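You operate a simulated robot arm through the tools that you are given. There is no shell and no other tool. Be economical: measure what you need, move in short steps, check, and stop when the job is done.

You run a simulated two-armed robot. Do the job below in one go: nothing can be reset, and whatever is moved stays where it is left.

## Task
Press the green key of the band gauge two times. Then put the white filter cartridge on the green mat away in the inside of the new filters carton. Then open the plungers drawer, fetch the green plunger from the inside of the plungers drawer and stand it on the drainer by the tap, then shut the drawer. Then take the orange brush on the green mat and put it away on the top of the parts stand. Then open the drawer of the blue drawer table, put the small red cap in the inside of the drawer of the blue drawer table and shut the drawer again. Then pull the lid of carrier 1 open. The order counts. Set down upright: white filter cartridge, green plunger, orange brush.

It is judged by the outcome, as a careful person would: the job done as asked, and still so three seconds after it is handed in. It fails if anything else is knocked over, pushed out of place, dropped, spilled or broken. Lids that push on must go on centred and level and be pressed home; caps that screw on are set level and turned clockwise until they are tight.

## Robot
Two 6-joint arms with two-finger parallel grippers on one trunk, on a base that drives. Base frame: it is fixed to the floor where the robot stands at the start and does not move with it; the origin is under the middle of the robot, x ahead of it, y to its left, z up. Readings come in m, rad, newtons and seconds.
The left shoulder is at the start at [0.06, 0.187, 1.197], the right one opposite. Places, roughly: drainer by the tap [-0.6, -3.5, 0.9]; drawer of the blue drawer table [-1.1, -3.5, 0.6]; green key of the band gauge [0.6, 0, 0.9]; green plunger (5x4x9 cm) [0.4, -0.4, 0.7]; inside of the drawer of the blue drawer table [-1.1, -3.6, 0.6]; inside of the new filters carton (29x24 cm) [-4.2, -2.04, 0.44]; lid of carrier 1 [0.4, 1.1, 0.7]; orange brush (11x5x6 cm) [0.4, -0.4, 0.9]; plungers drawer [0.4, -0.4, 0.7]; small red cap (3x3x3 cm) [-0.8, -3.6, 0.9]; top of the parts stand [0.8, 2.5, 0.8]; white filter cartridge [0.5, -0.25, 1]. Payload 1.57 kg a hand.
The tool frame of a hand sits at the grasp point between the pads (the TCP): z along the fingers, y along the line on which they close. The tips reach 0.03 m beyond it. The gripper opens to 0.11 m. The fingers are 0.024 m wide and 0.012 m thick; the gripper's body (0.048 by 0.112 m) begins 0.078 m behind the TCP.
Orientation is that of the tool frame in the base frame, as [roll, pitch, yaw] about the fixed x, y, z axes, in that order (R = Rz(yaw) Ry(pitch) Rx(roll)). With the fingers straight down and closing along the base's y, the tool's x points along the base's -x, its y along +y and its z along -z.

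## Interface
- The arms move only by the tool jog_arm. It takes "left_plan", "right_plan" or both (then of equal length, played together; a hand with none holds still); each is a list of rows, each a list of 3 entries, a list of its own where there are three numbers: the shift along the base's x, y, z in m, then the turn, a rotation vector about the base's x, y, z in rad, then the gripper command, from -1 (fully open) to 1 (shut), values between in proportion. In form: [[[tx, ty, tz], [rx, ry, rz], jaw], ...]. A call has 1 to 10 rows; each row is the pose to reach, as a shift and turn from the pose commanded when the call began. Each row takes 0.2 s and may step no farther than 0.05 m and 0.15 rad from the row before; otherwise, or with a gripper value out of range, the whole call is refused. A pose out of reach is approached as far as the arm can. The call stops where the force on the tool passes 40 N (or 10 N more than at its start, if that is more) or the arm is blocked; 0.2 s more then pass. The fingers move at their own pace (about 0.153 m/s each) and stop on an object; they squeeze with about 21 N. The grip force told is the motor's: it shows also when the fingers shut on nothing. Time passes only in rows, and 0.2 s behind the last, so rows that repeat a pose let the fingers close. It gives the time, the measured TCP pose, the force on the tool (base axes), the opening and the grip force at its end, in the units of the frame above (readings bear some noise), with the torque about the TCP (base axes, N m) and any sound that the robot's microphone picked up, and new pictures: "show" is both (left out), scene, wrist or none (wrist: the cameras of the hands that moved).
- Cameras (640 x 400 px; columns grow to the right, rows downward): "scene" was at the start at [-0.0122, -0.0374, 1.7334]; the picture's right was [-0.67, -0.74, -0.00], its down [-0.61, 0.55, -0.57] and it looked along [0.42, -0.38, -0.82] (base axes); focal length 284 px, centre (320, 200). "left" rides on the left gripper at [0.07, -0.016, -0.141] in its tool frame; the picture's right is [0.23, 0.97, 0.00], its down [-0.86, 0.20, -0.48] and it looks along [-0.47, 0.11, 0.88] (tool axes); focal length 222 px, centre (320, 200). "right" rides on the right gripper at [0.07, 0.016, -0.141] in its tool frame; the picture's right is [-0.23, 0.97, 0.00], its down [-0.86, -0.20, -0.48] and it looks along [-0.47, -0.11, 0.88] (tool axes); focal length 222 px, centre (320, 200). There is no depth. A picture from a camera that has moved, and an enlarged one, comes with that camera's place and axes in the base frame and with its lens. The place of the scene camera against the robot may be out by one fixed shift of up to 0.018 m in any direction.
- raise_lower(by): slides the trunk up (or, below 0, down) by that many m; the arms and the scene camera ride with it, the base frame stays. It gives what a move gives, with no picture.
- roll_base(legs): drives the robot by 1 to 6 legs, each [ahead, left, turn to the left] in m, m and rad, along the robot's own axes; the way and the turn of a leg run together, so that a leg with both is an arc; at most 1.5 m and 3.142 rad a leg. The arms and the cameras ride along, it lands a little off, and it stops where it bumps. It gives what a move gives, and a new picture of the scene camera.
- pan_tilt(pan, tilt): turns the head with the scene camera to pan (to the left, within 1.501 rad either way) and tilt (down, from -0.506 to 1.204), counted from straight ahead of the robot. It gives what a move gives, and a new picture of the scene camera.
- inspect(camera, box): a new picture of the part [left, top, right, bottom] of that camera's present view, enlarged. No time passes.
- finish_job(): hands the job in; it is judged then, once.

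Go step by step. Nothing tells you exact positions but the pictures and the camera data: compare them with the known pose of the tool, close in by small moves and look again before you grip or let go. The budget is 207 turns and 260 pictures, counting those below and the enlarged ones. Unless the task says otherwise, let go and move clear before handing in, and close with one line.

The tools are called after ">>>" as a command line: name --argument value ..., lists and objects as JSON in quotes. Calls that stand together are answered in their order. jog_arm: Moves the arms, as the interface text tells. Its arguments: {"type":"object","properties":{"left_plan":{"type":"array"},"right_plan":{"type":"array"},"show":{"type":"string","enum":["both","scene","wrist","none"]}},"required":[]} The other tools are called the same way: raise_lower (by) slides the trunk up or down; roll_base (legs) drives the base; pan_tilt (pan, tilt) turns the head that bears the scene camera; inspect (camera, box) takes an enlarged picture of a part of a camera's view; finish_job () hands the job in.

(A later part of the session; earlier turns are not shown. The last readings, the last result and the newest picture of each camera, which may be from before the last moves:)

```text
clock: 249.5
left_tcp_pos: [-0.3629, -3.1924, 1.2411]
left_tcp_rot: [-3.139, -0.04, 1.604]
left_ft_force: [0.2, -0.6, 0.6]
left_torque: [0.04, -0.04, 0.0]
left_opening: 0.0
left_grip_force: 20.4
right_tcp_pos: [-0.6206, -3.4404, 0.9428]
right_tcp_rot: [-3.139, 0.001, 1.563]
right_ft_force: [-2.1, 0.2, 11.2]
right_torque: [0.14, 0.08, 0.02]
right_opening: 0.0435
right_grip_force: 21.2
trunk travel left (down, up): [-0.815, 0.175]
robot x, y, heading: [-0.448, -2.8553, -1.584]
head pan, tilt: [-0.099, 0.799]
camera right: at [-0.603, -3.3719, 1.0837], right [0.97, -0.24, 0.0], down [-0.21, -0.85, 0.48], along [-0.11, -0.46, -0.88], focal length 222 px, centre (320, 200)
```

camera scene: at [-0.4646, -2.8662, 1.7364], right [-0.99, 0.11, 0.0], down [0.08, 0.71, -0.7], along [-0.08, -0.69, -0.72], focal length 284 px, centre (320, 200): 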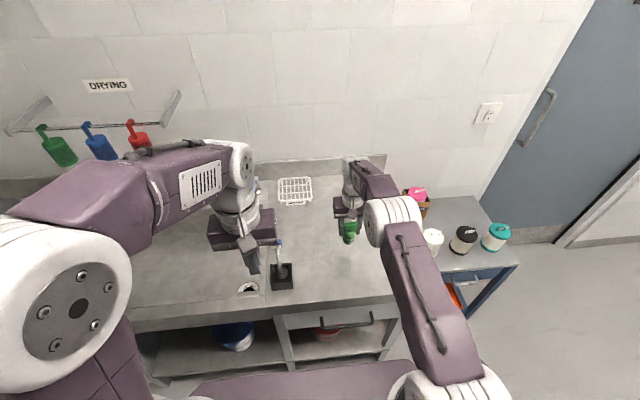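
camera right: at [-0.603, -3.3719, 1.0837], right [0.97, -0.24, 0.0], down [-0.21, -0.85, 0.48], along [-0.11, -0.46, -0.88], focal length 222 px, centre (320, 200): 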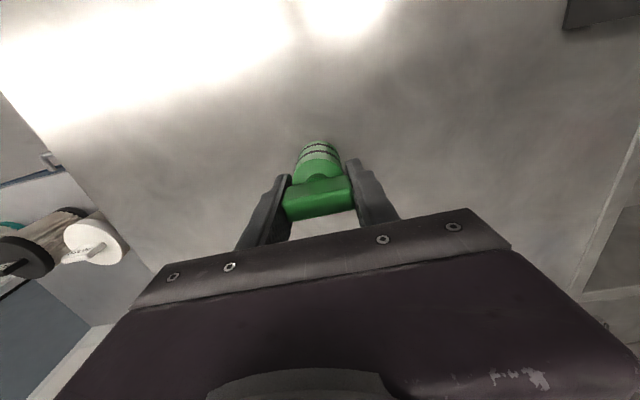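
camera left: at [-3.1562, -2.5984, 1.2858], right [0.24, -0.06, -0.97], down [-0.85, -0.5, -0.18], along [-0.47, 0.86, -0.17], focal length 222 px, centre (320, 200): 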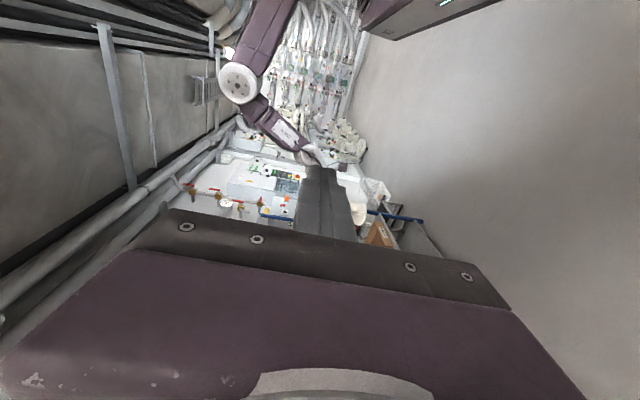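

Contact (11 N). I let go and rise straight up.

>>> jog_arm --right_plan '[[[0, 0, 0.001], [0, 0, 0], 0.1], [[0, 0, 0.001], [0, 0, 0], -0.6], [[0, 0, 0.001], [0, 0, 0], -1], [[0, 0, 0.02], [0, 0, 0], -1], [[0, 0, 0.06], [0, 0, 0], -1], [[0, 0, 0.1], [0, 0, 0], -1], [[0, 0, 0.14], [0, 0, 0], -1], [[0, 0.03, 0.17], [0, 0, 0], -1], [[0, 0.07, 0.19], [0, 0, 0], -1], [[0, 0.11, 0.21], [0, 0, 0], -1]]' --show "both"

```text
clock: 251.7
left_tcp_pos: [-0.3634, -3.1916, 1.2404]
left_tcp_rot: [-3.14, -0.037, 1.603]
left_ft_force: [0.4, 1.0, 0.2]
left_torque: [0.0, 0.02, 0.01]
left_opening: 0.0
left_grip_force: 20.6
right_tcp_pos: [-0.6205, -3.3297, 1.1506]
right_tcp_rot: [-3.141, -0.001, 1.562]
right_ft_force: [0.3, 0.3, 0.5]
right_torque: [-0.06, -0.01, -0.03]
right_opening: 0.1101
right_grip_force: 0.1
trunk travel left (down, up): [-0.815, 0.175]
robot x, y, heading: [-0.4521, -2.8566, -1.587]
head pan, tilt: [-0.099, 0.799]
camera scene: at [-0.4645, -2.863, 1.7363], right [-0.99, 0.11, 0.0], down [0.08, 0.71, -0.7], along [-0.08, -0.69, -0.72], focal length 284 px, centre (320, 200)
camera right: at [-0.603, -3.2602, 1.2923], right [0.97, -0.24, 0.0], down [-0.21, -0.85, 0.48], along [-0.11, -0.46, -0.88], focal length 222 px, centre (320, 200)
```

scene: 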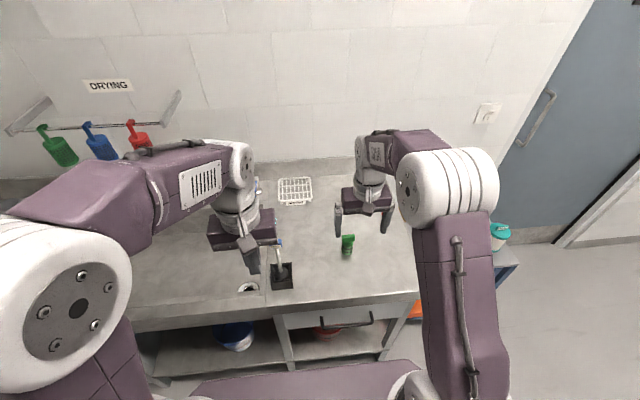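
right: 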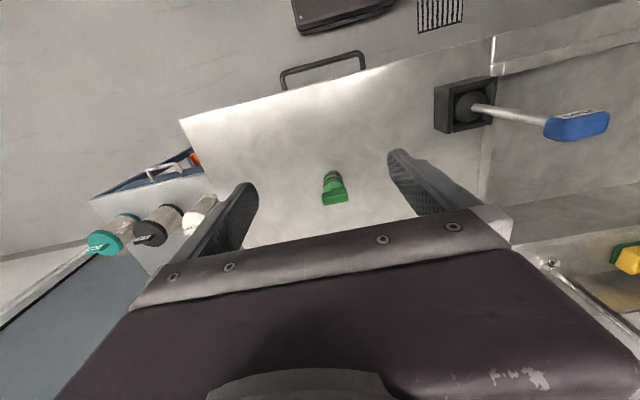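

The plunger stands upright. I check it and the little rack's label.

>>> inspect --camera "scene" --box '[230, 150, 390, 280]'

```text
3.08 times, centred on (310, 215) of scene
camera zoom: at [-0.4645, -2.863, 1.7363], right [-0.99, 0.11, 0.0], down [0.08, 0.71, -0.7], along [-0.08, -0.69, -0.72], focal length 874 px, centre (351, 154)
```

zoom: 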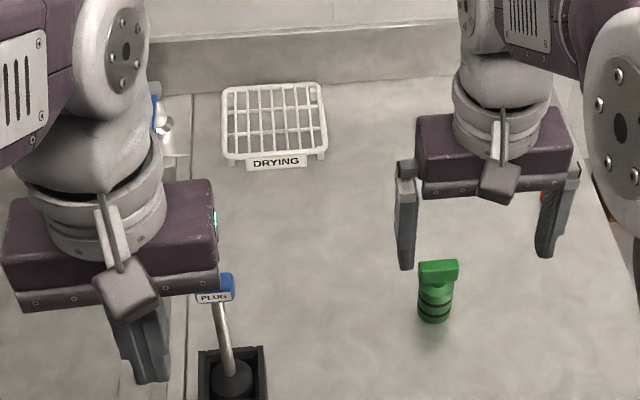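

Good. Now back to the bench to shut the drawer.

>>> roll_base --legs '[[-0.5, 0, 0], [0, 0, 1.587], [0, 1.2, 0], [0, 1.03, 0], [-0.12, 0, 0]]'

>>> pan_tilt --pan -0.2 --tilt 0.8

```text
clock: 269.9
left_tcp_pos: [-0.2169, -0.0425, 1.2402]
left_tcp_rot: [-3.14, -0.043, -3.09]
left_ft_force: [0.4, 0.1, 0.4]
left_torque: [-0.04, 0.02, 0.02]
left_opening: 0.0
left_grip_force: 21.2
right_tcp_pos: [-0.0736, -0.2965, 1.1488]
right_tcp_rot: [-3.14, -0.007, -3.13]
right_ft_force: [-0.6, 0.1, 0.2]
right_torque: [-0.02, 0.02, 0.0]
right_opening: 0.1101
right_grip_force: 0.0
trunk travel left (down, up): [-0.815, 0.175]
robot x, y, heading: [-0.5542, -0.1414, 0.009]
head pan, tilt: [-0.099, 0.799]
camera scene: at [-0.5352, -0.1355, 1.7363], right [-0.09, -1.0, 0.0], down [-0.71, 0.07, -0.7], along [0.69, -0.06, -0.72], focal length 284 px, centre (320, 200)
```

scene: 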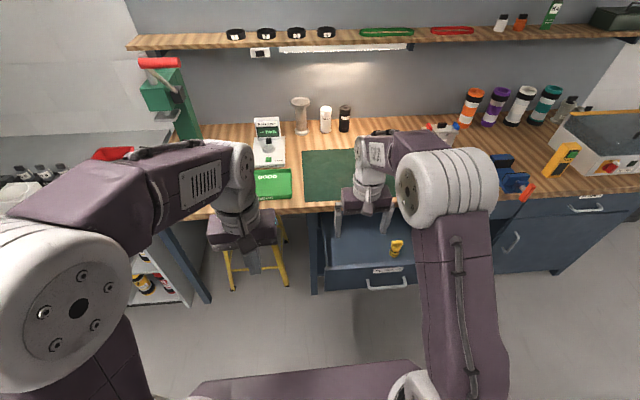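

```text
clock: 270.5
left_tcp_pos: [-0.2167, -0.0434, 1.2399]
left_tcp_rot: [-3.141, -0.042, -3.089]
left_ft_force: [0.7, 0.0, 0.6]
left_torque: [0.0, -0.01, 0.01]
left_opening: 0.0
left_grip_force: 21.2
right_tcp_pos: [-0.0749, -0.2979, 1.1497]
right_tcp_rot: [-3.138, -0.004, -3.127]
right_ft_force: [0.0, 0.5, 0.4]
right_torque: [-0.01, -0.03, -0.03]
right_opening: 0.1099
right_grip_force: 0.1
trunk travel left (down, up): [-0.815, 0.175]
robot x, y, heading: [-0.5543, -0.1393, 0.005]
head pan, tilt: [-0.201, 0.799]
camera scene: at [-0.5394, -0.1438, 1.7364], right [-0.19, -0.98, 0.0], down [-0.7, 0.14, -0.7], along [0.68, -0.13, -0.72], focal length 284 px, centre (320, 200)
```

scene: 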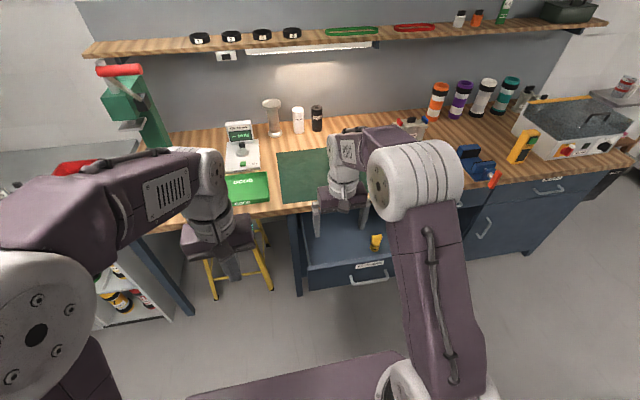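

I pitch the right hand 45° with closed fingers and lower it in front of the drawer face.

>>> jog_arm --right_plan '[[[-0.005, -0.015, -0.036], [0, -0.0785, 0], 1], [[-0.01, -0.03, -0.072], [0, -0.157, 0], 1], [[-0.015, -0.045, -0.108], [0, -0.2355, 0], 1], [[-0.02, -0.06, -0.144], [0, -0.314, 0], 1], [[-0.025, -0.075, -0.18], [0, -0.3925, 0], 1], [[-0.03, -0.09, -0.216], [0, -0.471, 0], 1], [[-0.035, -0.105, -0.252], [0, -0.5495, 0], 1], [[-0.04, -0.12, -0.288], [0, -0.628, 0], 1], [[-0.04, -0.135, -0.324], [0, -0.7065, 0], 1], [[-0.04, -0.15, -0.35], [0, -0.785, 0], 1]]' --show "both"

```text
clock: 272.7
left_tcp_pos: [-0.2179, -0.0453, 1.2407]
left_tcp_rot: [-3.14, -0.04, -3.089]
left_ft_force: [0.3, 0.3, -0.2]
left_torque: [0.01, 0.0, 0.01]
left_opening: 0.0002
left_grip_force: 21.3
right_tcp_pos: [-0.0993, -0.4611, 0.7953]
right_tcp_rot: [-3.134, 0.776, -3.123]
right_ft_force: [-0.3, 0.5, -0.4]
right_torque: [-0.02, -0.02, 0.01]
right_opening: 0.0001
right_grip_force: 20.9
right hand out of reach, approached as far as the arm can: row 4, 10
trunk travel left (down, up): [-0.815, 0.175]
robot x, y, heading: [-0.5527, -0.1344, 0.008]
head pan, tilt: [-0.201, 0.799]
camera scene: at [-0.5391, -0.1457, 1.7364], right [-0.19, -0.98, 0.0], down [-0.7, 0.14, -0.7], along [0.68, -0.13, -0.72], focal length 284 px, centre (320, 200)
camera right: at [-0.2485, -0.4466, 0.8466], right [0.15, 0.98, 0.15], down [0.28, -0.19, 0.94], along [0.95, -0.1, -0.3], focal length 222 px, centre (320, 200)
```

scene: 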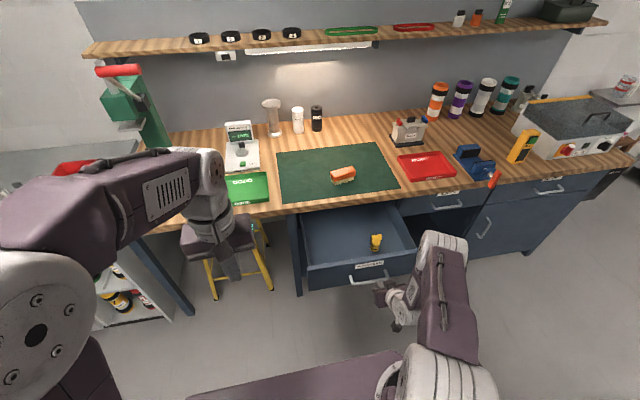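
right: 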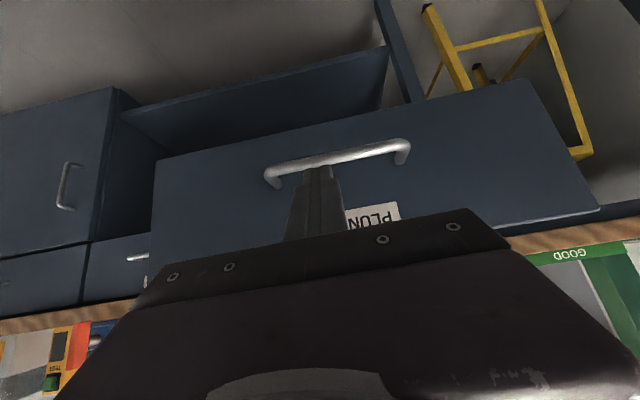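

Fingers aim at the face just above the handle. I push by driving forward most of the way.

>>> roll_base --legs '[[0.29, 0, 0]]'

```text
clock: 274.7
left_tcp_pos: [0.0729, -0.0418, 1.2404]
left_tcp_rot: [-3.139, -0.04, -3.091]
left_ft_force: [-0.3, 0.4, -0.5]
left_torque: [0.0, -0.02, 0.02]
left_opening: 0.0
left_grip_force: 21.6
right_tcp_pos: [0.1906, -0.458, 0.797]
right_tcp_rot: [-3.132, 0.775, -3.126]
right_ft_force: [-0.5, -0.3, 0.4]
right_torque: [-0.02, 0.05, -0.01]
right_opening: 0.0
right_grip_force: 21.0
trunk travel left (down, up): [-0.815, 0.175]
robot x, y, heading: [-0.2642, -0.1386, 0.006]
head pan, tilt: [-0.201, 0.799]
camera scene: at [-0.25, -0.1422, 1.7364], right [-0.19, -0.98, 0.0], down [-0.7, 0.14, -0.7], along [0.68, -0.13, -0.72], focal length 284 px, centre (320, 200)
```

scene: 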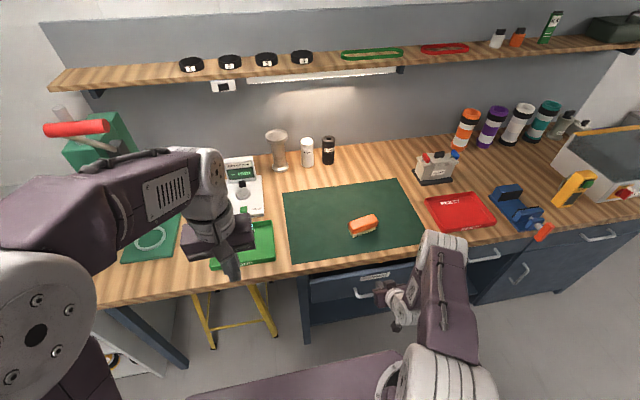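

A few centimetres remain; I push on with the arm.

>>> jog_arm --right_plan '[[[0.03, 0, 0], [0, 0, 0], 1], [[0.055, 0, 0], [0, 0, 0], 1], [[0.07, 0, 0], [0, 0, 0], 1], [[0.08, 0, 0], [0, 0, 0], 1], [[0.09, 0, 0], [0, 0, 0], 1], [[0.1, 0, 0], [0, 0, 0], 1]]' --show "both"

```text
clock: 275.8
left_tcp_pos: [0.0689, -0.0423, 1.242]
left_tcp_rot: [-3.138, -0.037, -3.093]
left_ft_force: [0.6, 1.2, -0.3]
left_torque: [0.01, 0.08, 0.05]
left_opening: 0.0
left_grip_force: 21.2
right_tcp_pos: [0.2575, -0.4579, 0.7915]
right_tcp_rot: [-3.14, 0.753, -3.139]
right_ft_force: [-38.7, -2.3, 32.8]
right_torque: [-0.24, -0.47, -0.12]
right_opening: 0.0001
right_grip_force: 21.1
trunk travel left (down, up): [-0.815, 0.175]
robot x, y, heading: [-0.2598, -0.14, 0.002]
head pan, tilt: [-0.201, 0.799]
stopped in row 5 (right hand): the force on the tool passed its limit (the readings are from after the stop); the commanded pose is now the measured one
camera scene: at [-0.255, -0.1407, 1.7368], right [-0.2, -0.98, 0.0], down [-0.7, 0.14, -0.7], along [0.69, -0.14, -0.71], focal length 284 px, centre (320, 200)
camera right: at [0.1098, -0.4432, 0.8469], right [0.17, 0.97, 0.15], down [0.3, -0.2, 0.93], along [0.94, -0.11, -0.32], focal length 222 px, centre (320, 200)
```

scene: 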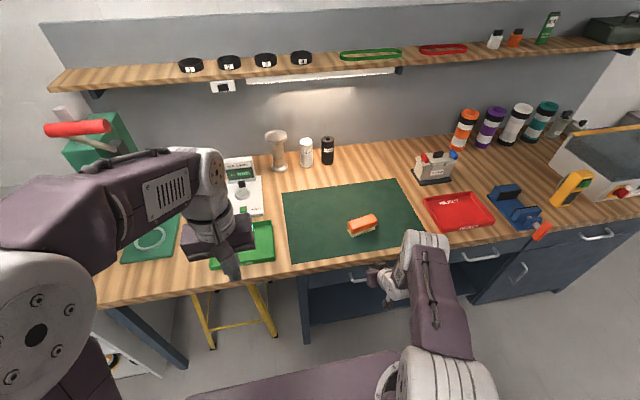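
right: 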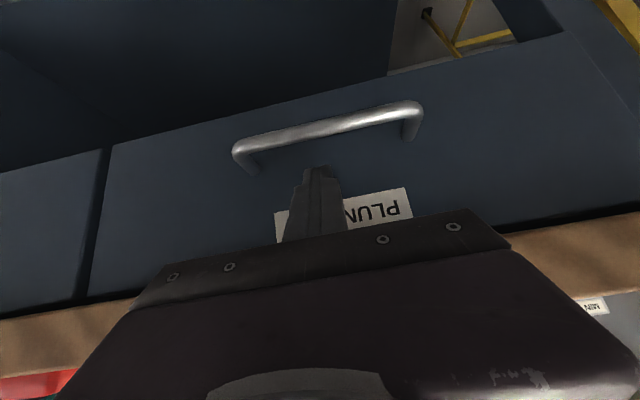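

The drawer face is flush. I withdraw and bring the hand back up to vertical.

>>> jog_arm --right_plan '[[[-0.03, 0, 0], [0, 0, 0], 0], [[-0.07, 0, 0.0], [0, 0, 0], -1], [[-0.11, 0, 0.02], [0, 0.1, 0], -1], [[-0.12, 0, 0.065], [0, 0.2, 0], -1], [[-0.12, 0, 0.11], [0, 0.3, 0], -1], [[-0.12, 0, 0.16], [0, 0.4, 0], -1], [[-0.12, 0, 0.21], [0, 0.5, 0], -1], [[-0.1, 0, 0.255], [0, 0.6, 0], -1], [[-0.08, 0, 0.3], [0, 0.7, 0], -1], [[-0.05, 0.0, 0.33], [0, 0.76, 0], -1]]' --show "wrist"

>>> inspect --camera "scene" --box '[260, 170, 500, 320]'

```text
clock: 278.0
left_tcp_pos: [0.0744, -0.0446, 1.241]
left_tcp_rot: [-3.14, -0.041, -3.093]
left_ft_force: [-0.5, 0.3, 0.4]
left_torque: [0.02, 0.0, 0.0]
left_opening: 0.0
left_grip_force: 21.3
right_tcp_pos: [0.1678, -0.4436, 1.0728]
right_tcp_rot: [3.02, 0.114, 3.137]
right_ft_force: [0.1, 0.4, 0.3]
right_torque: [-0.01, 0.01, 0.0]
right_opening: 0.1097
right_grip_force: 0.0
right hand out of reach, approached as far as the arm can: row 7, 8, 9, 10
trunk travel left (down, up): [-0.815, 0.175]
robot x, y, heading: [-0.2611, -0.139, 0.008]
head pan, tilt: [-0.201, 0.799]
camera right: at [0.0825, -0.4449, 1.2065], right [0.22, 0.97, 0.14], down [0.8, -0.26, 0.54], along [0.56, 0.0, -0.83], focal length 222 px, centre (320, 200)
```

right: 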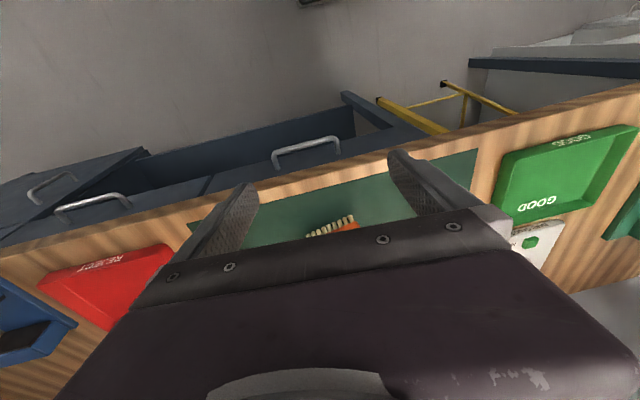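

```text
2.67 times, centred on (380, 245) of scene
camera zoom: at [-0.2489, -0.143, 1.7363], right [-0.2, -0.98, 0.0], down [-0.7, 0.14, -0.7], along [0.68, -0.14, -0.72], focal length 758 px, centre (160, 80)
```

zoom: 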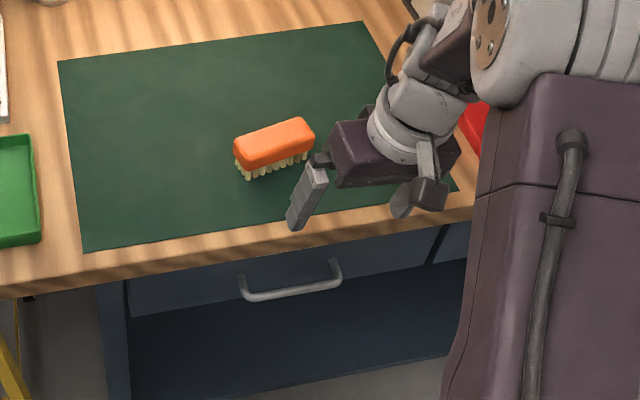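

Drawer shut. Brush is at about [0.372, -0.435], long side nearly along y (turned ~10°). I move closer and turn the hand to close across its short side.

>>> jog_arm --right_plan '[[[0, 0, 0.02], [-0.06, 0.057, 0], -1], [[0, 0, 0.04], [-0.12, 0.114, 0], -1]]' --show "none"

>>> roll_base --legs '[[0.19, 0, 0]]'

>>> jog_arm --right_plan '[[[0, 0, 0], [0, 0, -0.14], -1], [[0, 0, 0], [0, 0, -0.28], -1], [[0, 0, 0], [0, 0, -0.42], -1], [[0, 0, 0], [0, 0, -0.56], -1], [[0, 0, 0], [0, 0, -0.7], -1], [[0, 0, 0], [0, 0, -0.84], -1], [[0, 0, 0], [0, 0, -0.98], -1], [[0, 0, 0], [0, 0, -1.12], -1], [[0, 0, 0], [0, 0, -1.26], -1], [[0, 0, 0], [0, 0, -1.396], -1]]' --show "both"

```text
clock: 278.6
left_tcp_pos: [0.0747, -0.0425, 1.2403]
left_tcp_rot: [-3.141, -0.041, -3.093]
left_ft_force: [0.3, -1.2, 0.3]
left_torque: [0.0, 0.0, 0.02]
left_opening: 0.0
left_grip_force: 21.2
right_tcp_pos: [0.168, -0.4423, 1.0726]
right_tcp_rot: [3.021, 0.113, 3.138]
right_ft_force: [-0.4, 0.4, -0.1]
right_torque: [0.0, 0.0, -0.02]
right_opening: 0.1101
right_grip_force: 0.0
right hand out of reach, approached as far as the arm can: row 1, 2
trunk travel left (down, up): [-0.815, 0.175]
robot x, y, heading: [-0.2618, -0.1359, -0.0]
head pan, tilt: [-0.201, 0.799]
```

```text
clock: 280.1
left_tcp_pos: [0.2569, -0.0415, 1.2407]
left_tcp_rot: [-3.14, -0.035, -3.092]
left_ft_force: [-0.1, 0.5, 0.5]
left_torque: [0.01, -0.02, 0.0]
left_opening: 0.0
left_grip_force: 20.8
right_tcp_pos: [0.3521, -0.4406, 1.0745]
right_tcp_rot: [3.02, 0.114, -3.142]
right_ft_force: [0.2, 0.5, 0.1]
right_torque: [-0.04, -0.03, 0.0]
right_opening: 0.1103
right_grip_force: 0.1
trunk travel left (down, up): [-0.815, 0.175]
robot x, y, heading: [-0.076, -0.1383, 0.005]
head pan, tilt: [-0.201, 0.799]
camera scene: at [-0.0665, -0.1412, 1.7364], right [-0.19, -0.98, 0.0], down [-0.7, 0.14, -0.7], along [0.69, -0.14, -0.72], focal length 284 px, centre (320, 200)
```

scene: 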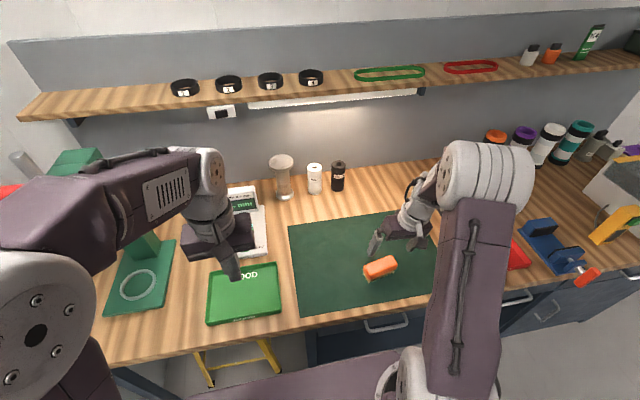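

```text
clock: 282.3
left_tcp_pos: [0.2634, -0.0361, 1.2384]
left_tcp_rot: [-3.137, -0.041, -3.09]
left_ft_force: [0.3, 0.3, 0.1]
left_torque: [-0.08, 0.04, -0.03]
left_opening: 0.0002
left_grip_force: 21.0
right_tcp_pos: [0.1873, -0.5023, 1.0567]
right_tcp_rot: [3.011, 0.118, 1.774]
right_ft_force: [-0.1, 0.0, -0.5]
right_torque: [-0.06, 0.03, 0.01]
right_opening: 0.1103
right_grip_force: 0.0
right hand out of reach, approached as far as the arm can: row 4, 5, 6, 7, 8, 9, 10
trunk travel left (down, up): [-0.815, 0.175]
robot x, y, heading: [-0.0779, -0.1401, 0.006]
head pan, tilt: [-0.201, 0.799]
camera scene: at [-0.058, -0.1342, 1.7364], right [-0.19, -0.98, 0.0], down [-0.7, 0.14, -0.7], along [0.68, -0.14, -0.72], focal length 284 px, centre (320, 200)
camera right: at [0.1684, -0.4195, 1.1887], right [0.99, -0.01, 0.15], down [-0.09, -0.83, 0.55], along [0.12, -0.55, -0.82], focal length 222 px, centre (320, 200)
```

scene: 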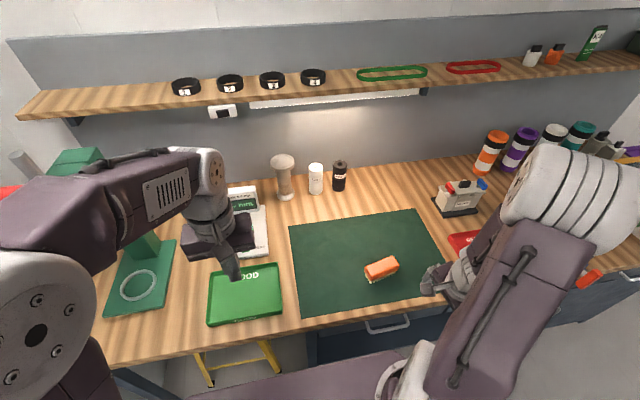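
right: 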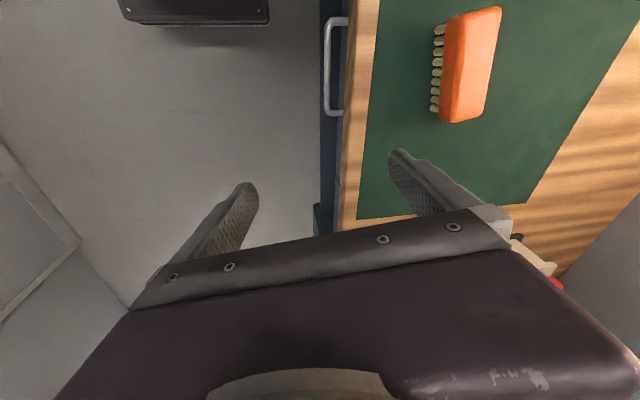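

The arm was too folded for that pose. I move the hand forward and level it from here.

>>> jog_arm --right_plan '[[[0.04, 0.01, 0.01], [0, 0, 0], -1], [[0.08, 0.025, 0.01], [0.03, 0.05, 0], -1], [[0.12, 0.04, 0.01], [0.06, 0.1, 0], -1], [[0.16, 0.055, 0.01], [0.089, 0.151, 0], -1], [[0.185, 0.067, 0.01], [0.089, 0.151, 0], -1]]' --show "wrist"

```text
clock: 283.5
left_tcp_pos: [0.2606, -0.0406, 1.2419]
left_tcp_rot: [-3.138, -0.041, -3.091]
left_ft_force: [-0.5, 0.4, -0.1]
left_torque: [0.01, 0.02, 0.01]
left_opening: 0.0001
left_grip_force: 20.7
right_tcp_pos: [0.3756, -0.4315, 1.0644]
right_tcp_rot: [-3.131, -0.004, 1.752]
right_ft_force: [0.1, -0.6, -0.8]
right_torque: [-0.03, 0.04, 0.01]
right_opening: 0.1098
right_grip_force: 0.1
right hand out of reach, approached as far as the arm can: row 1, 2
trunk travel left (down, up): [-0.815, 0.175]
robot x, y, heading: [-0.0791, -0.1349, 0.006]
head pan, tilt: [-0.201, 0.799]
camera right: at [0.3799, -0.3621, 1.2059], right [1.0, -0.05, -0.01], down [-0.04, -0.88, 0.48], along [-0.03, -0.48, -0.88], focal length 222 px, centre (320, 200)
```

right: 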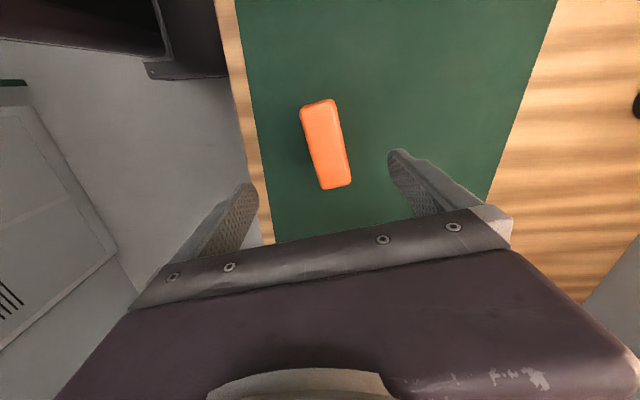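

Aligned with the brush. I centre and descend.

>>> jog_arm --right_plan '[[[0.006, -0.004, -0.04], [0, 0, 0], -1], [[0.008, -0.006, -0.08], [0, 0, 0], -1], [[0.008, -0.006, -0.12], [0, 0, 0], -1]]' --show "wrist"

```text
clock: 284.3
left_tcp_pos: [0.2599, -0.0418, 1.2403]
left_tcp_rot: [-3.138, -0.041, -3.092]
left_ft_force: [0.0, 0.3, 0.1]
left_torque: [-0.01, 0.01, 0.0]
left_opening: 0.0001
left_grip_force: 20.7
right_tcp_pos: [0.3845, -0.4383, 0.9445]
right_tcp_rot: [-3.132, -0.001, 1.753]
right_ft_force: [0.1, 0.4, 0.1]
right_torque: [0.0, 0.02, 0.0]
right_opening: 0.1099
right_grip_force: 0.1
trunk travel left (down, up): [-0.815, 0.175]
robot x, y, heading: [-0.0792, -0.1373, 0.004]
head pan, tilt: [-0.201, 0.799]
camera right: at [0.3882, -0.3686, 1.0855], right [1.0, -0.05, -0.01], down [-0.04, -0.88, 0.48], along [-0.03, -0.48, -0.88], focal length 222 px, centre (320, 200)
```

right: 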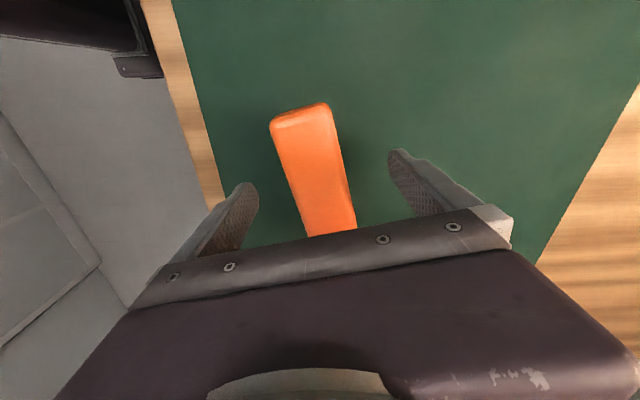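

Centred. I go down 3 cm and close.

>>> jog_arm --right_plan '[[[0, 0, -0.02], [0, 0, 0], -1], [[0, 0, -0.03], [0, 0, 0], -1], [[0, 0, -0.03], [0, 0, 0], 0.2], [[0, 0, -0.03], [0, 0, 0], 1], [[0, 0, -0.03], [0, 0, 0], 1], [[0, 0, -0.03], [0, 0, 0], 1]]' --show "wrist"

```text
clock: 285.7
left_tcp_pos: [0.2601, -0.0415, 1.2404]
left_tcp_rot: [-3.14, -0.041, -3.091]
left_ft_force: [0.0, -0.2, -0.5]
left_torque: [0.01, 0.03, 0.01]
left_opening: 0.0
left_grip_force: 21.4
right_tcp_pos: [0.3834, -0.4383, 0.9157]
right_tcp_rot: [-3.13, -0.002, 1.754]
right_ft_force: [-0.8, -0.6, 0.2]
right_torque: [-0.01, 0.01, 0.02]
right_opening: 0.0447
right_grip_force: 21.0
trunk travel left (down, up): [-0.815, 0.175]
robot x, y, heading: [-0.0764, -0.1356, 0.002]
head pan, tilt: [-0.201, 0.799]
camera right: at [0.3881, -0.3684, 1.0568], right [1.0, -0.05, -0.01], down [-0.04, -0.88, 0.48], along [-0.03, -0.48, -0.88], focal length 222 px, centre (320, 200)
```

right: 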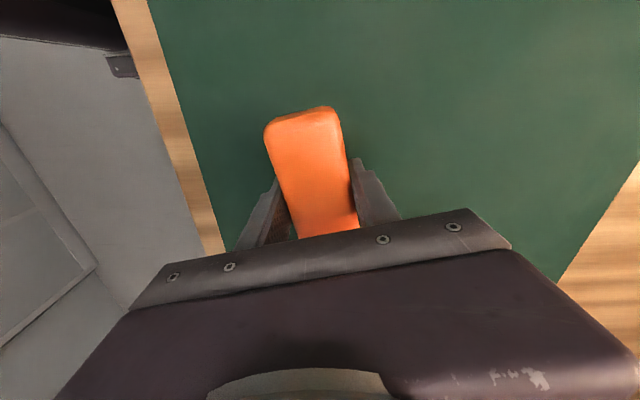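

Brush gripped. I lift it, back away and drive left to find the parts stand.

>>> jog_arm --right_plan '[[[0, 0, 0.04], [0, 0, 0], 1], [[0, 0, 0.08], [0, 0, 0], 1], [[0, 0, 0.12], [0, 0, 0], 1], [[0, 0, 0.16], [0, 0, 0], 1], [[0, 0, 0.19], [0, 0, 0], 1]]' --show "none"

>>> roll_base --legs '[[-0.4, 0, 0], [0, 1.2, 0]]'

>>> pan_tilt --pan 0.7 --tilt 0.55

```text
clock: 286.9
left_tcp_pos: [0.2591, -0.0412, 1.2407]
left_tcp_rot: [-3.141, -0.039, -3.092]
left_ft_force: [-0.7, -0.2, 0.7]
left_torque: [0.0, 0.0, -0.02]
left_opening: 0.0002
left_grip_force: 20.7
right_tcp_pos: [0.3828, -0.4366, 1.1068]
right_tcp_rot: [-3.13, -0.003, 1.751]
right_ft_force: [0.0, 0.9, -0.6]
right_torque: [0.01, 0.0, 0.02]
right_opening: 0.0444
right_grip_force: 21.3
trunk travel left (down, up): [-0.815, 0.175]
robot x, y, heading: [-0.0739, -0.1347, 0.001]
head pan, tilt: [-0.201, 0.799]
```

```text
clock: 295.2
left_tcp_pos: [-0.1609, 1.1766, 1.2399]
left_tcp_rot: [-3.14, -0.039, -3.087]
left_ft_force: [-0.6, -0.1, 1.2]
left_torque: [0.01, -0.03, -0.01]
left_opening: 0.0
left_grip_force: 20.9
right_tcp_pos: [-0.0365, 0.7783, 1.1063]
right_tcp_rot: [-3.13, -0.003, 1.754]
right_ft_force: [0.3, -0.4, -1.4]
right_torque: [0.01, 0.02, 0.02]
right_opening: 0.0443
right_grip_force: 21.6
trunk travel left (down, up): [-0.815, 0.175]
robot x, y, heading: [-0.4971, 1.0794, 0.006]
head pan, tilt: [-0.201, 0.799]
camera scene: at [-0.4822, 1.0749, 1.7363], right [-0.19, -0.98, 0.0], down [-0.7, 0.14, -0.7], along [0.68, -0.13, -0.72], focal length 284 px, centre (320, 200)
```

scene: 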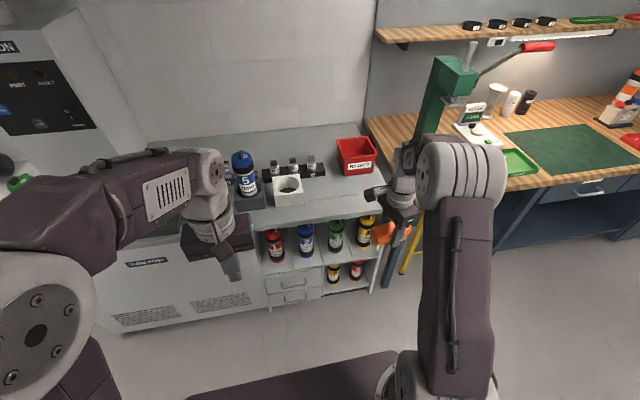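

```text
clock: 296.4
left_tcp_pos: [-0.1604, 1.1759, 1.2405]
left_tcp_rot: [-3.14, -0.041, -3.088]
left_ft_force: [-0.2, 0.8, -0.3]
left_torque: [-0.01, 0.01, -0.01]
left_opening: 0.0
left_grip_force: 21.3
right_tcp_pos: [-0.0375, 0.7794, 1.1062]
right_tcp_rot: [-3.131, -0.002, 1.757]
right_ft_force: [0.6, -1.0, -0.5]
right_torque: [0.02, -0.01, -0.02]
right_opening: 0.0445
right_grip_force: 21.2
trunk travel left (down, up): [-0.815, 0.175]
robot x, y, heading: [-0.4993, 1.0812, 0.01]
head pan, tilt: [0.7, 0.55]
camera scene: at [-0.4931, 1.1492, 1.7577], right [0.65, -0.76, 0.0], down [-0.4, -0.34, -0.85], along [0.65, 0.55, -0.52], focal length 284 px, centre (320, 200)
```

scene: 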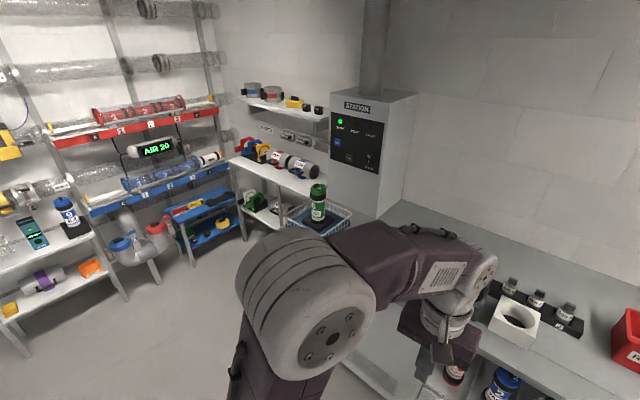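

The white stand behind the station tower, at about [0.8, 2.5], looks like the parts stand. I zoom in.

>>> inspect --camera "scene" --box '[200, 70, 360, 240]'

```text
2.35 times, centred on (280, 155) of scene
camera zoom: at [-0.4931, 1.1492, 1.7577], right [0.65, -0.76, 0.0], down [-0.4, -0.34, -0.85], along [0.65, 0.55, -0.52], focal length 669 px, centre (414, 306)
```

zoom: 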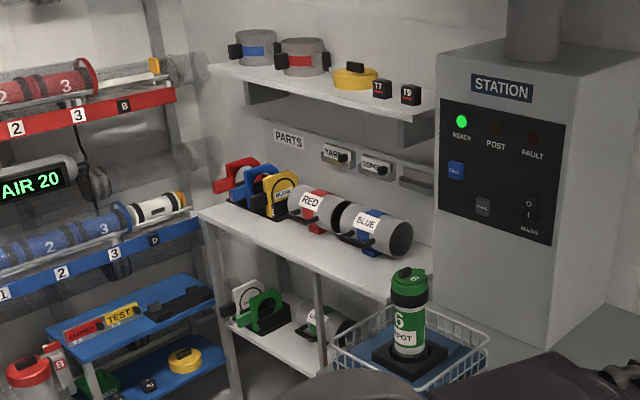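

The stand (sign "PARTS") spans y≈2.2–3.1, front edge x≈0.72. I drive nearer for a better view.

>>> roll_base --legs '[[0, 1.4, 0]]'

>>> pan_tilt --pan 0.0 --tilt 0.6

>>> inspect --camera "scene" --box '[160, 60, 480, 260]'

```text
clock: 303.4
left_tcp_pos: [-0.1836, 2.5725, 1.2408]
left_tcp_rot: [-3.139, -0.039, -3.073]
left_ft_force: [-0.8, 0.4, 0.3]
left_torque: [0.0, -0.03, 0.02]
left_opening: 0.0
left_grip_force: 20.8
right_tcp_pos: [-0.0548, 2.1764, 1.1059]
right_tcp_rot: [-3.132, 0.0, 1.771]
right_ft_force: [0.2, -1.5, -1.1]
right_torque: [0.0, 0.02, -0.02]
right_opening: 0.0444
right_grip_force: 20.7
trunk travel left (down, up): [-0.815, 0.175]
robot x, y, heading: [-0.5185, 2.4722, 0.029]
head pan, tilt: [0.7, 0.55]
camera scene: at [-0.517, 2.5395, 1.7578], right [0.66, -0.75, 0.0], down [-0.39, -0.35, -0.85], along [0.64, 0.57, -0.52], focal length 284 px, centre (320, 200)
```

scene: 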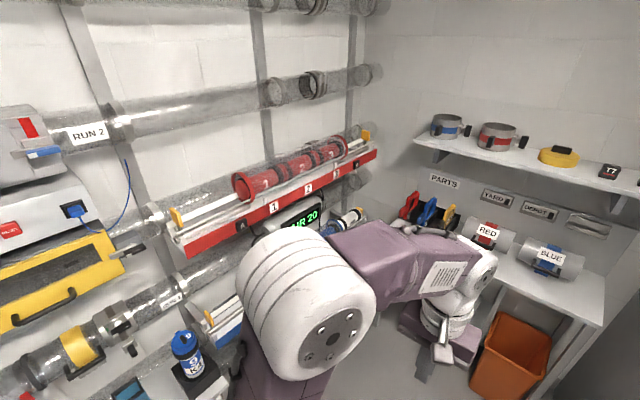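

```text
clock: 304.4
left_tcp_pos: [-0.1857, 2.5714, 1.2404]
left_tcp_rot: [-3.14, -0.04, -3.072]
left_ft_force: [0.6, -0.5, -0.4]
left_torque: [0.03, 0.0, -0.03]
left_opening: 0.0
left_grip_force: 21.0
right_tcp_pos: [-0.0555, 2.1772, 1.1073]
right_tcp_rot: [-3.129, -0.002, 1.771]
right_ft_force: [0.6, 0.3, -0.5]
right_torque: [-0.01, 0.01, 0.03]
right_opening: 0.0446
right_grip_force: 20.8
trunk travel left (down, up): [-0.815, 0.175]
robot x, y, heading: [-0.5203, 2.471, 0.028]
head pan, tilt: [0.0, 0.6]
camera scene: at [-0.496, 2.4827, 1.7532], right [0.03, -1.0, 0.0], down [-0.56, -0.01, -0.83], along [0.82, 0.02, -0.56], focal length 284 px, centre (320, 200)
```

scene: 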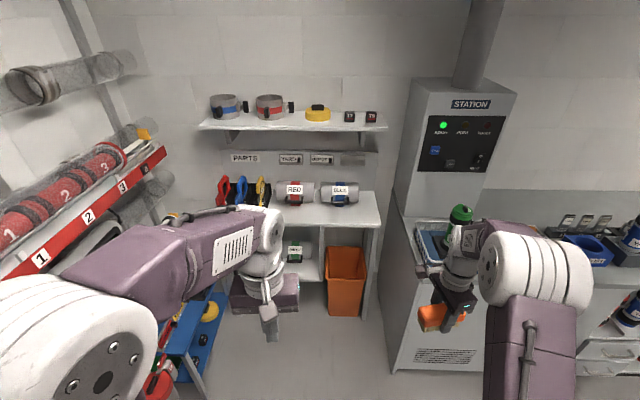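

```text
2.00 times, centred on (320, 160) of scene
camera zoom: at [-0.496, 2.4827, 1.7532], right [0.03, -1.0, 0.0], down [-0.56, -0.01, -0.83], along [0.82, 0.02, -0.56], focal length 568 px, centre (320, 280)
```

zoom: 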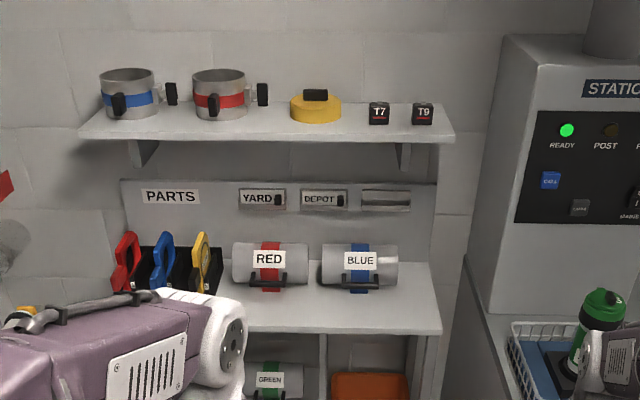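

The stand top has a free front strip (x≈0.68–0.84). I'll set the brush at about [0.735, 2.36]. I drive in.

>>> roll_base --legs '[[0, 0, -0.03], [0.6, 0.15, 0]]'

>>> inspect --camera "right" --box '[0, 0, 640, 400]'

```text
clock: 308.3
left_tcp_pos: [0.409, 2.7071, 1.2409]
left_tcp_rot: [-3.14, -0.039, -3.106]
left_ft_force: [0.2, -0.1, 0.8]
left_torque: [0.01, -0.01, 0.0]
left_opening: 0.0003
left_grip_force: 20.6
right_tcp_pos: [0.5276, 2.3086, 1.1067]
right_tcp_rot: [-3.131, -0.003, 1.736]
right_ft_force: [-0.9, 0.9, -0.7]
right_torque: [0.01, -0.05, 0.0]
right_opening: 0.0448
right_grip_force: 20.7
trunk travel left (down, up): [-0.815, 0.175]
robot x, y, heading: [0.0747, 2.6168, -0.008]
head pan, tilt: [0.0, 0.6]
camera scene: at [0.0957, 2.628, 1.7533], right [-0.01, -1.0, 0.0], down [-0.56, 0.01, -0.83], along [0.83, -0.01, -0.56], focal length 284 px, centre (320, 200)
```

scene: 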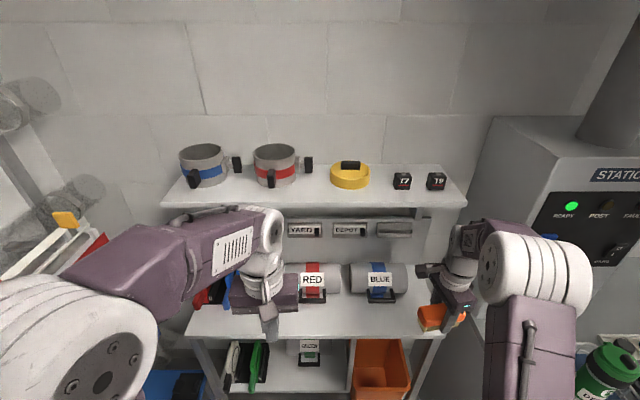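

```text
1.00 times, centred on (320, 200) of right
camera zoom: at [0.5331, 2.3788, 1.2479], right [1.0, -0.06, -0.01], down [-0.05, -0.88, 0.48], along [-0.04, -0.48, -0.88], focal length 222 px, centre (320, 200)
```

zoom: 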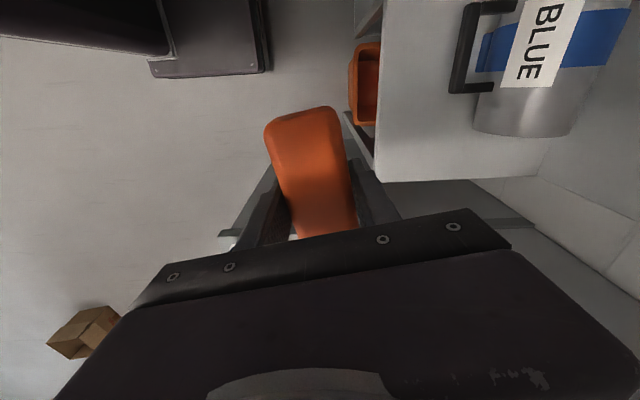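

In front of the gap between RED and BLUE cylinders ([0.695, 2.52]) is the clearest spot. I move the base closer and shift the hand.

>>> roll_base --legs '[[0.15, 0.07, 0.008]]'

>>> jog_arm --right_plan '[[[0.005, 0.035, 0], [0, 0, -0.04], 1], [[0.01, 0.07, 0], [0, 0, -0.08], 1], [[0.012, 0.105, -0.01], [0, 0, -0.12], 1], [[0.012, 0.14, -0.02], [0, 0, -0.16], 1]]' --show "both"

```text
clock: 309.7
left_tcp_pos: [0.5551, 2.7788, 1.2411]
left_tcp_rot: [-3.14, -0.038, -3.1]
left_ft_force: [-0.7, -0.1, 1.1]
left_torque: [0.0, -0.04, -0.01]
left_opening: 0.0001
left_grip_force: 21.2
right_tcp_pos: [0.6766, 2.3803, 1.108]
right_tcp_rot: [-3.132, -0.005, 1.747]
right_ft_force: [-1.0, -0.8, -0.7]
right_torque: [0.0, -0.02, -0.01]
right_opening: 0.0445
right_grip_force: 21.0
trunk travel left (down, up): [-0.815, 0.175]
robot x, y, heading: [0.2241, 2.6884, 0.001]
head pan, tilt: [0.0, 0.6]
camera scene: at [0.2419, 2.6964, 1.7533], right [0.0, -1.0, 0.0], down [-0.56, 0.0, -0.83], along [0.83, 0.0, -0.56], focal length 284 px, centre (320, 200)
```

scene: 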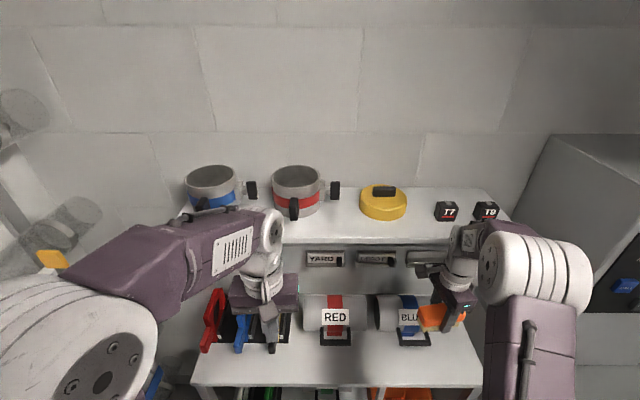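

```text
clock: 310.7
left_tcp_pos: [0.5582, 2.781, 1.2407]
left_tcp_rot: [-3.137, -0.04, -3.098]
left_ft_force: [-0.7, -0.1, 0.5]
left_torque: [0.01, 0.02, -0.01]
left_opening: 0.0
left_grip_force: 21.0
right_tcp_pos: [0.6892, 2.5222, 1.0865]
right_tcp_rot: [-3.129, -0.001, 1.584]
right_ft_force: [0.2, 0.2, -1.7]
right_torque: [0.01, 0.0, 0.02]
right_opening: 0.0447
right_grip_force: 21.1
trunk travel left (down, up): [-0.815, 0.175]
robot x, y, heading: [0.224, 2.6882, -0.0]
head pan, tilt: [0.0, 0.6]
camera scene: at [0.2459, 2.7001, 1.7532], right [0.0, -1.0, 0.0], down [-0.57, 0.0, -0.82], along [0.82, 0.0, -0.57], focal length 284 px, centre (320, 200)
camera right: at [0.707, 2.5923, 1.2267], right [0.98, -0.22, -0.01], down [-0.18, -0.86, 0.48], along [-0.11, -0.47, -0.88], focal length 222 px, centre (320, 200)
```

scene: 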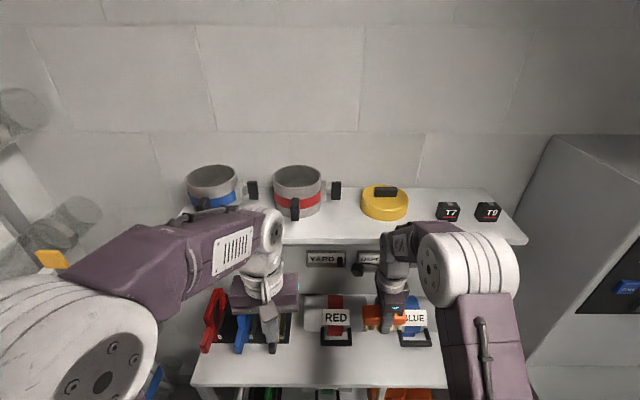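
right: 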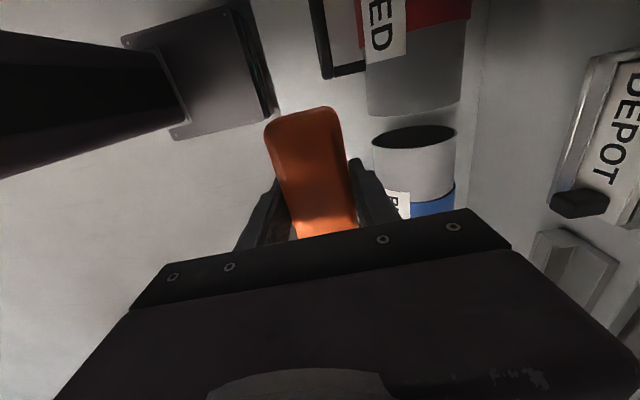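

Clear. I shift slightly and descend.

>>> jog_arm --right_plan '[[[-0.005, -0.005, -0.04], [0, 0, 0], 1], [[-0.009, -0.008, -0.08], [0, 0, 0], 1], [[-0.009, -0.008, -0.12], [0, 0, 0], 1], [[-0.009, -0.008, -0.16], [0, 0, 0], 1], [[-0.009, -0.008, -0.19], [0, 0, 0], 1]]' --show "both"

```text
clock: 311.9
left_tcp_pos: [0.5595, 2.7809, 1.2404]
left_tcp_rot: [-3.139, -0.041, -3.098]
left_ft_force: [-0.2, 0.3, 0.3]
left_torque: [-0.01, 0.04, 0.03]
left_opening: 0.0003
left_grip_force: 21.3
right_tcp_pos: [0.6813, 2.5145, 0.895]
right_tcp_rot: [-3.129, -0.004, 1.584]
right_ft_force: [0.2, -0.2, -0.5]
right_torque: [0.0, -0.02, 0.03]
right_opening: 0.0443
right_grip_force: 21.0
trunk travel left (down, up): [-0.815, 0.175]
robot x, y, heading: [0.2247, 2.6846, 0.001]
head pan, tilt: [0.0, 0.6]
camera scene: at [0.2464, 2.6983, 1.7532], right [0.0, -1.0, 0.0], down [-0.57, 0.0, -0.82], along [0.82, 0.0, -0.57], focal length 284 px, centre (320, 200)
camera right: at [0.6979, 2.583, 1.0367], right [0.98, -0.21, -0.01], down [-0.18, -0.86, 0.48], along [-0.11, -0.47, -0.88], focal length 222 px, centre (320, 200)
```

scene: 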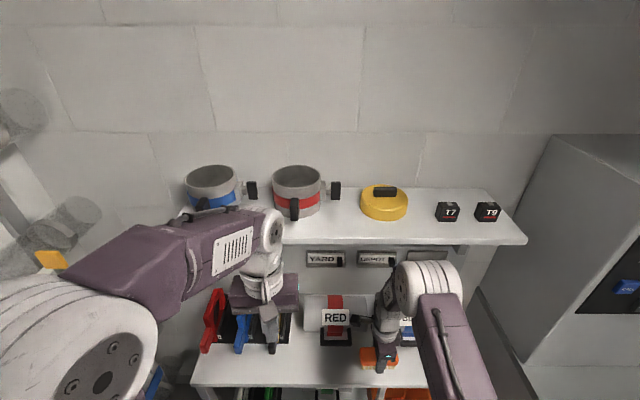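
right: 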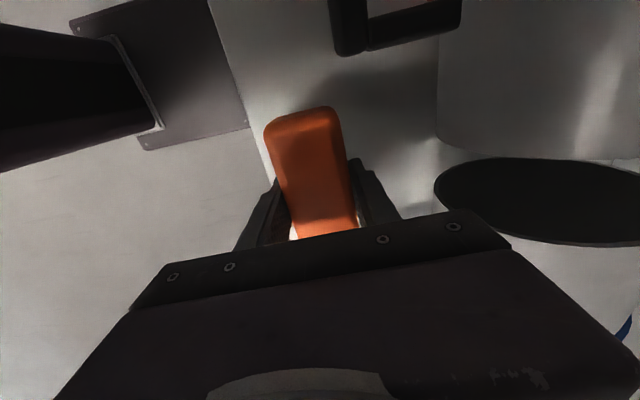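

Good margin to the edge and handles. I lower to contact.

>>> jog_arm --right_plan '[[[0, 0, -0.02], [0, 0, 0], 1], [[0, 0, -0.034], [0, 0, 0], 1], [[0, 0, -0.04], [0, 0, 0], 1]]' --show "none"

>>> jog_arm --right_plan '[[[0, 0, -0.003], [0, 0, 0], 1], [[0, 0, -0.006], [0, 0, 0], 1]]' --show "none"

```text
clock: 312.5
left_tcp_pos: [0.5547, 2.7808, 1.2418]
left_tcp_rot: [-3.138, -0.036, -3.099]
left_ft_force: [-0.4, 0.0, -0.1]
left_torque: [-0.01, -0.01, 0.01]
left_opening: 0.0
left_grip_force: 20.6
right_tcp_pos: [0.6817, 2.5158, 0.8714]
right_tcp_rot: [-3.138, -0.001, 1.584]
right_ft_force: [-10.3, 1.0, 24.1]
right_torque: [-0.09, -0.38, 0.06]
right_opening: 0.0443
right_grip_force: 21.2
trunk travel left (down, up): [-0.815, 0.175]
robot x, y, heading: [0.2217, 2.6898, -0.005]
head pan, tilt: [0.0, 0.6]
stopped in row 3 (right hand): the force on the tool passed its limit (the readings are from after the stop); the commanded pose is now the measured one
```

```text
clock: 312.9
left_tcp_pos: [0.5538, 2.7803, 1.2422]
left_tcp_rot: [-3.138, -0.036, -3.097]
left_ft_force: [0.1, -0.6, 0.0]
left_torque: [0.0, -0.03, -0.02]
left_opening: 0.0
left_grip_force: 21.2
right_tcp_pos: [0.6836, 2.515, 0.8706]
right_tcp_rot: [-3.141, 0.0, 1.585]
right_ft_force: [-10.5, 1.1, 30.5]
right_torque: [-0.14, 0.77, -0.02]
right_opening: 0.0444
right_grip_force: 21.3
trunk travel left (down, up): [-0.815, 0.175]
robot x, y, heading: [0.2202, 2.6871, -0.001]
head pan, tilt: [0.0, 0.6]
stopped in row 2 (right hand): the force on the tool passed its limit (the readings are from after the stop); the commanded pose is now the measured one
```

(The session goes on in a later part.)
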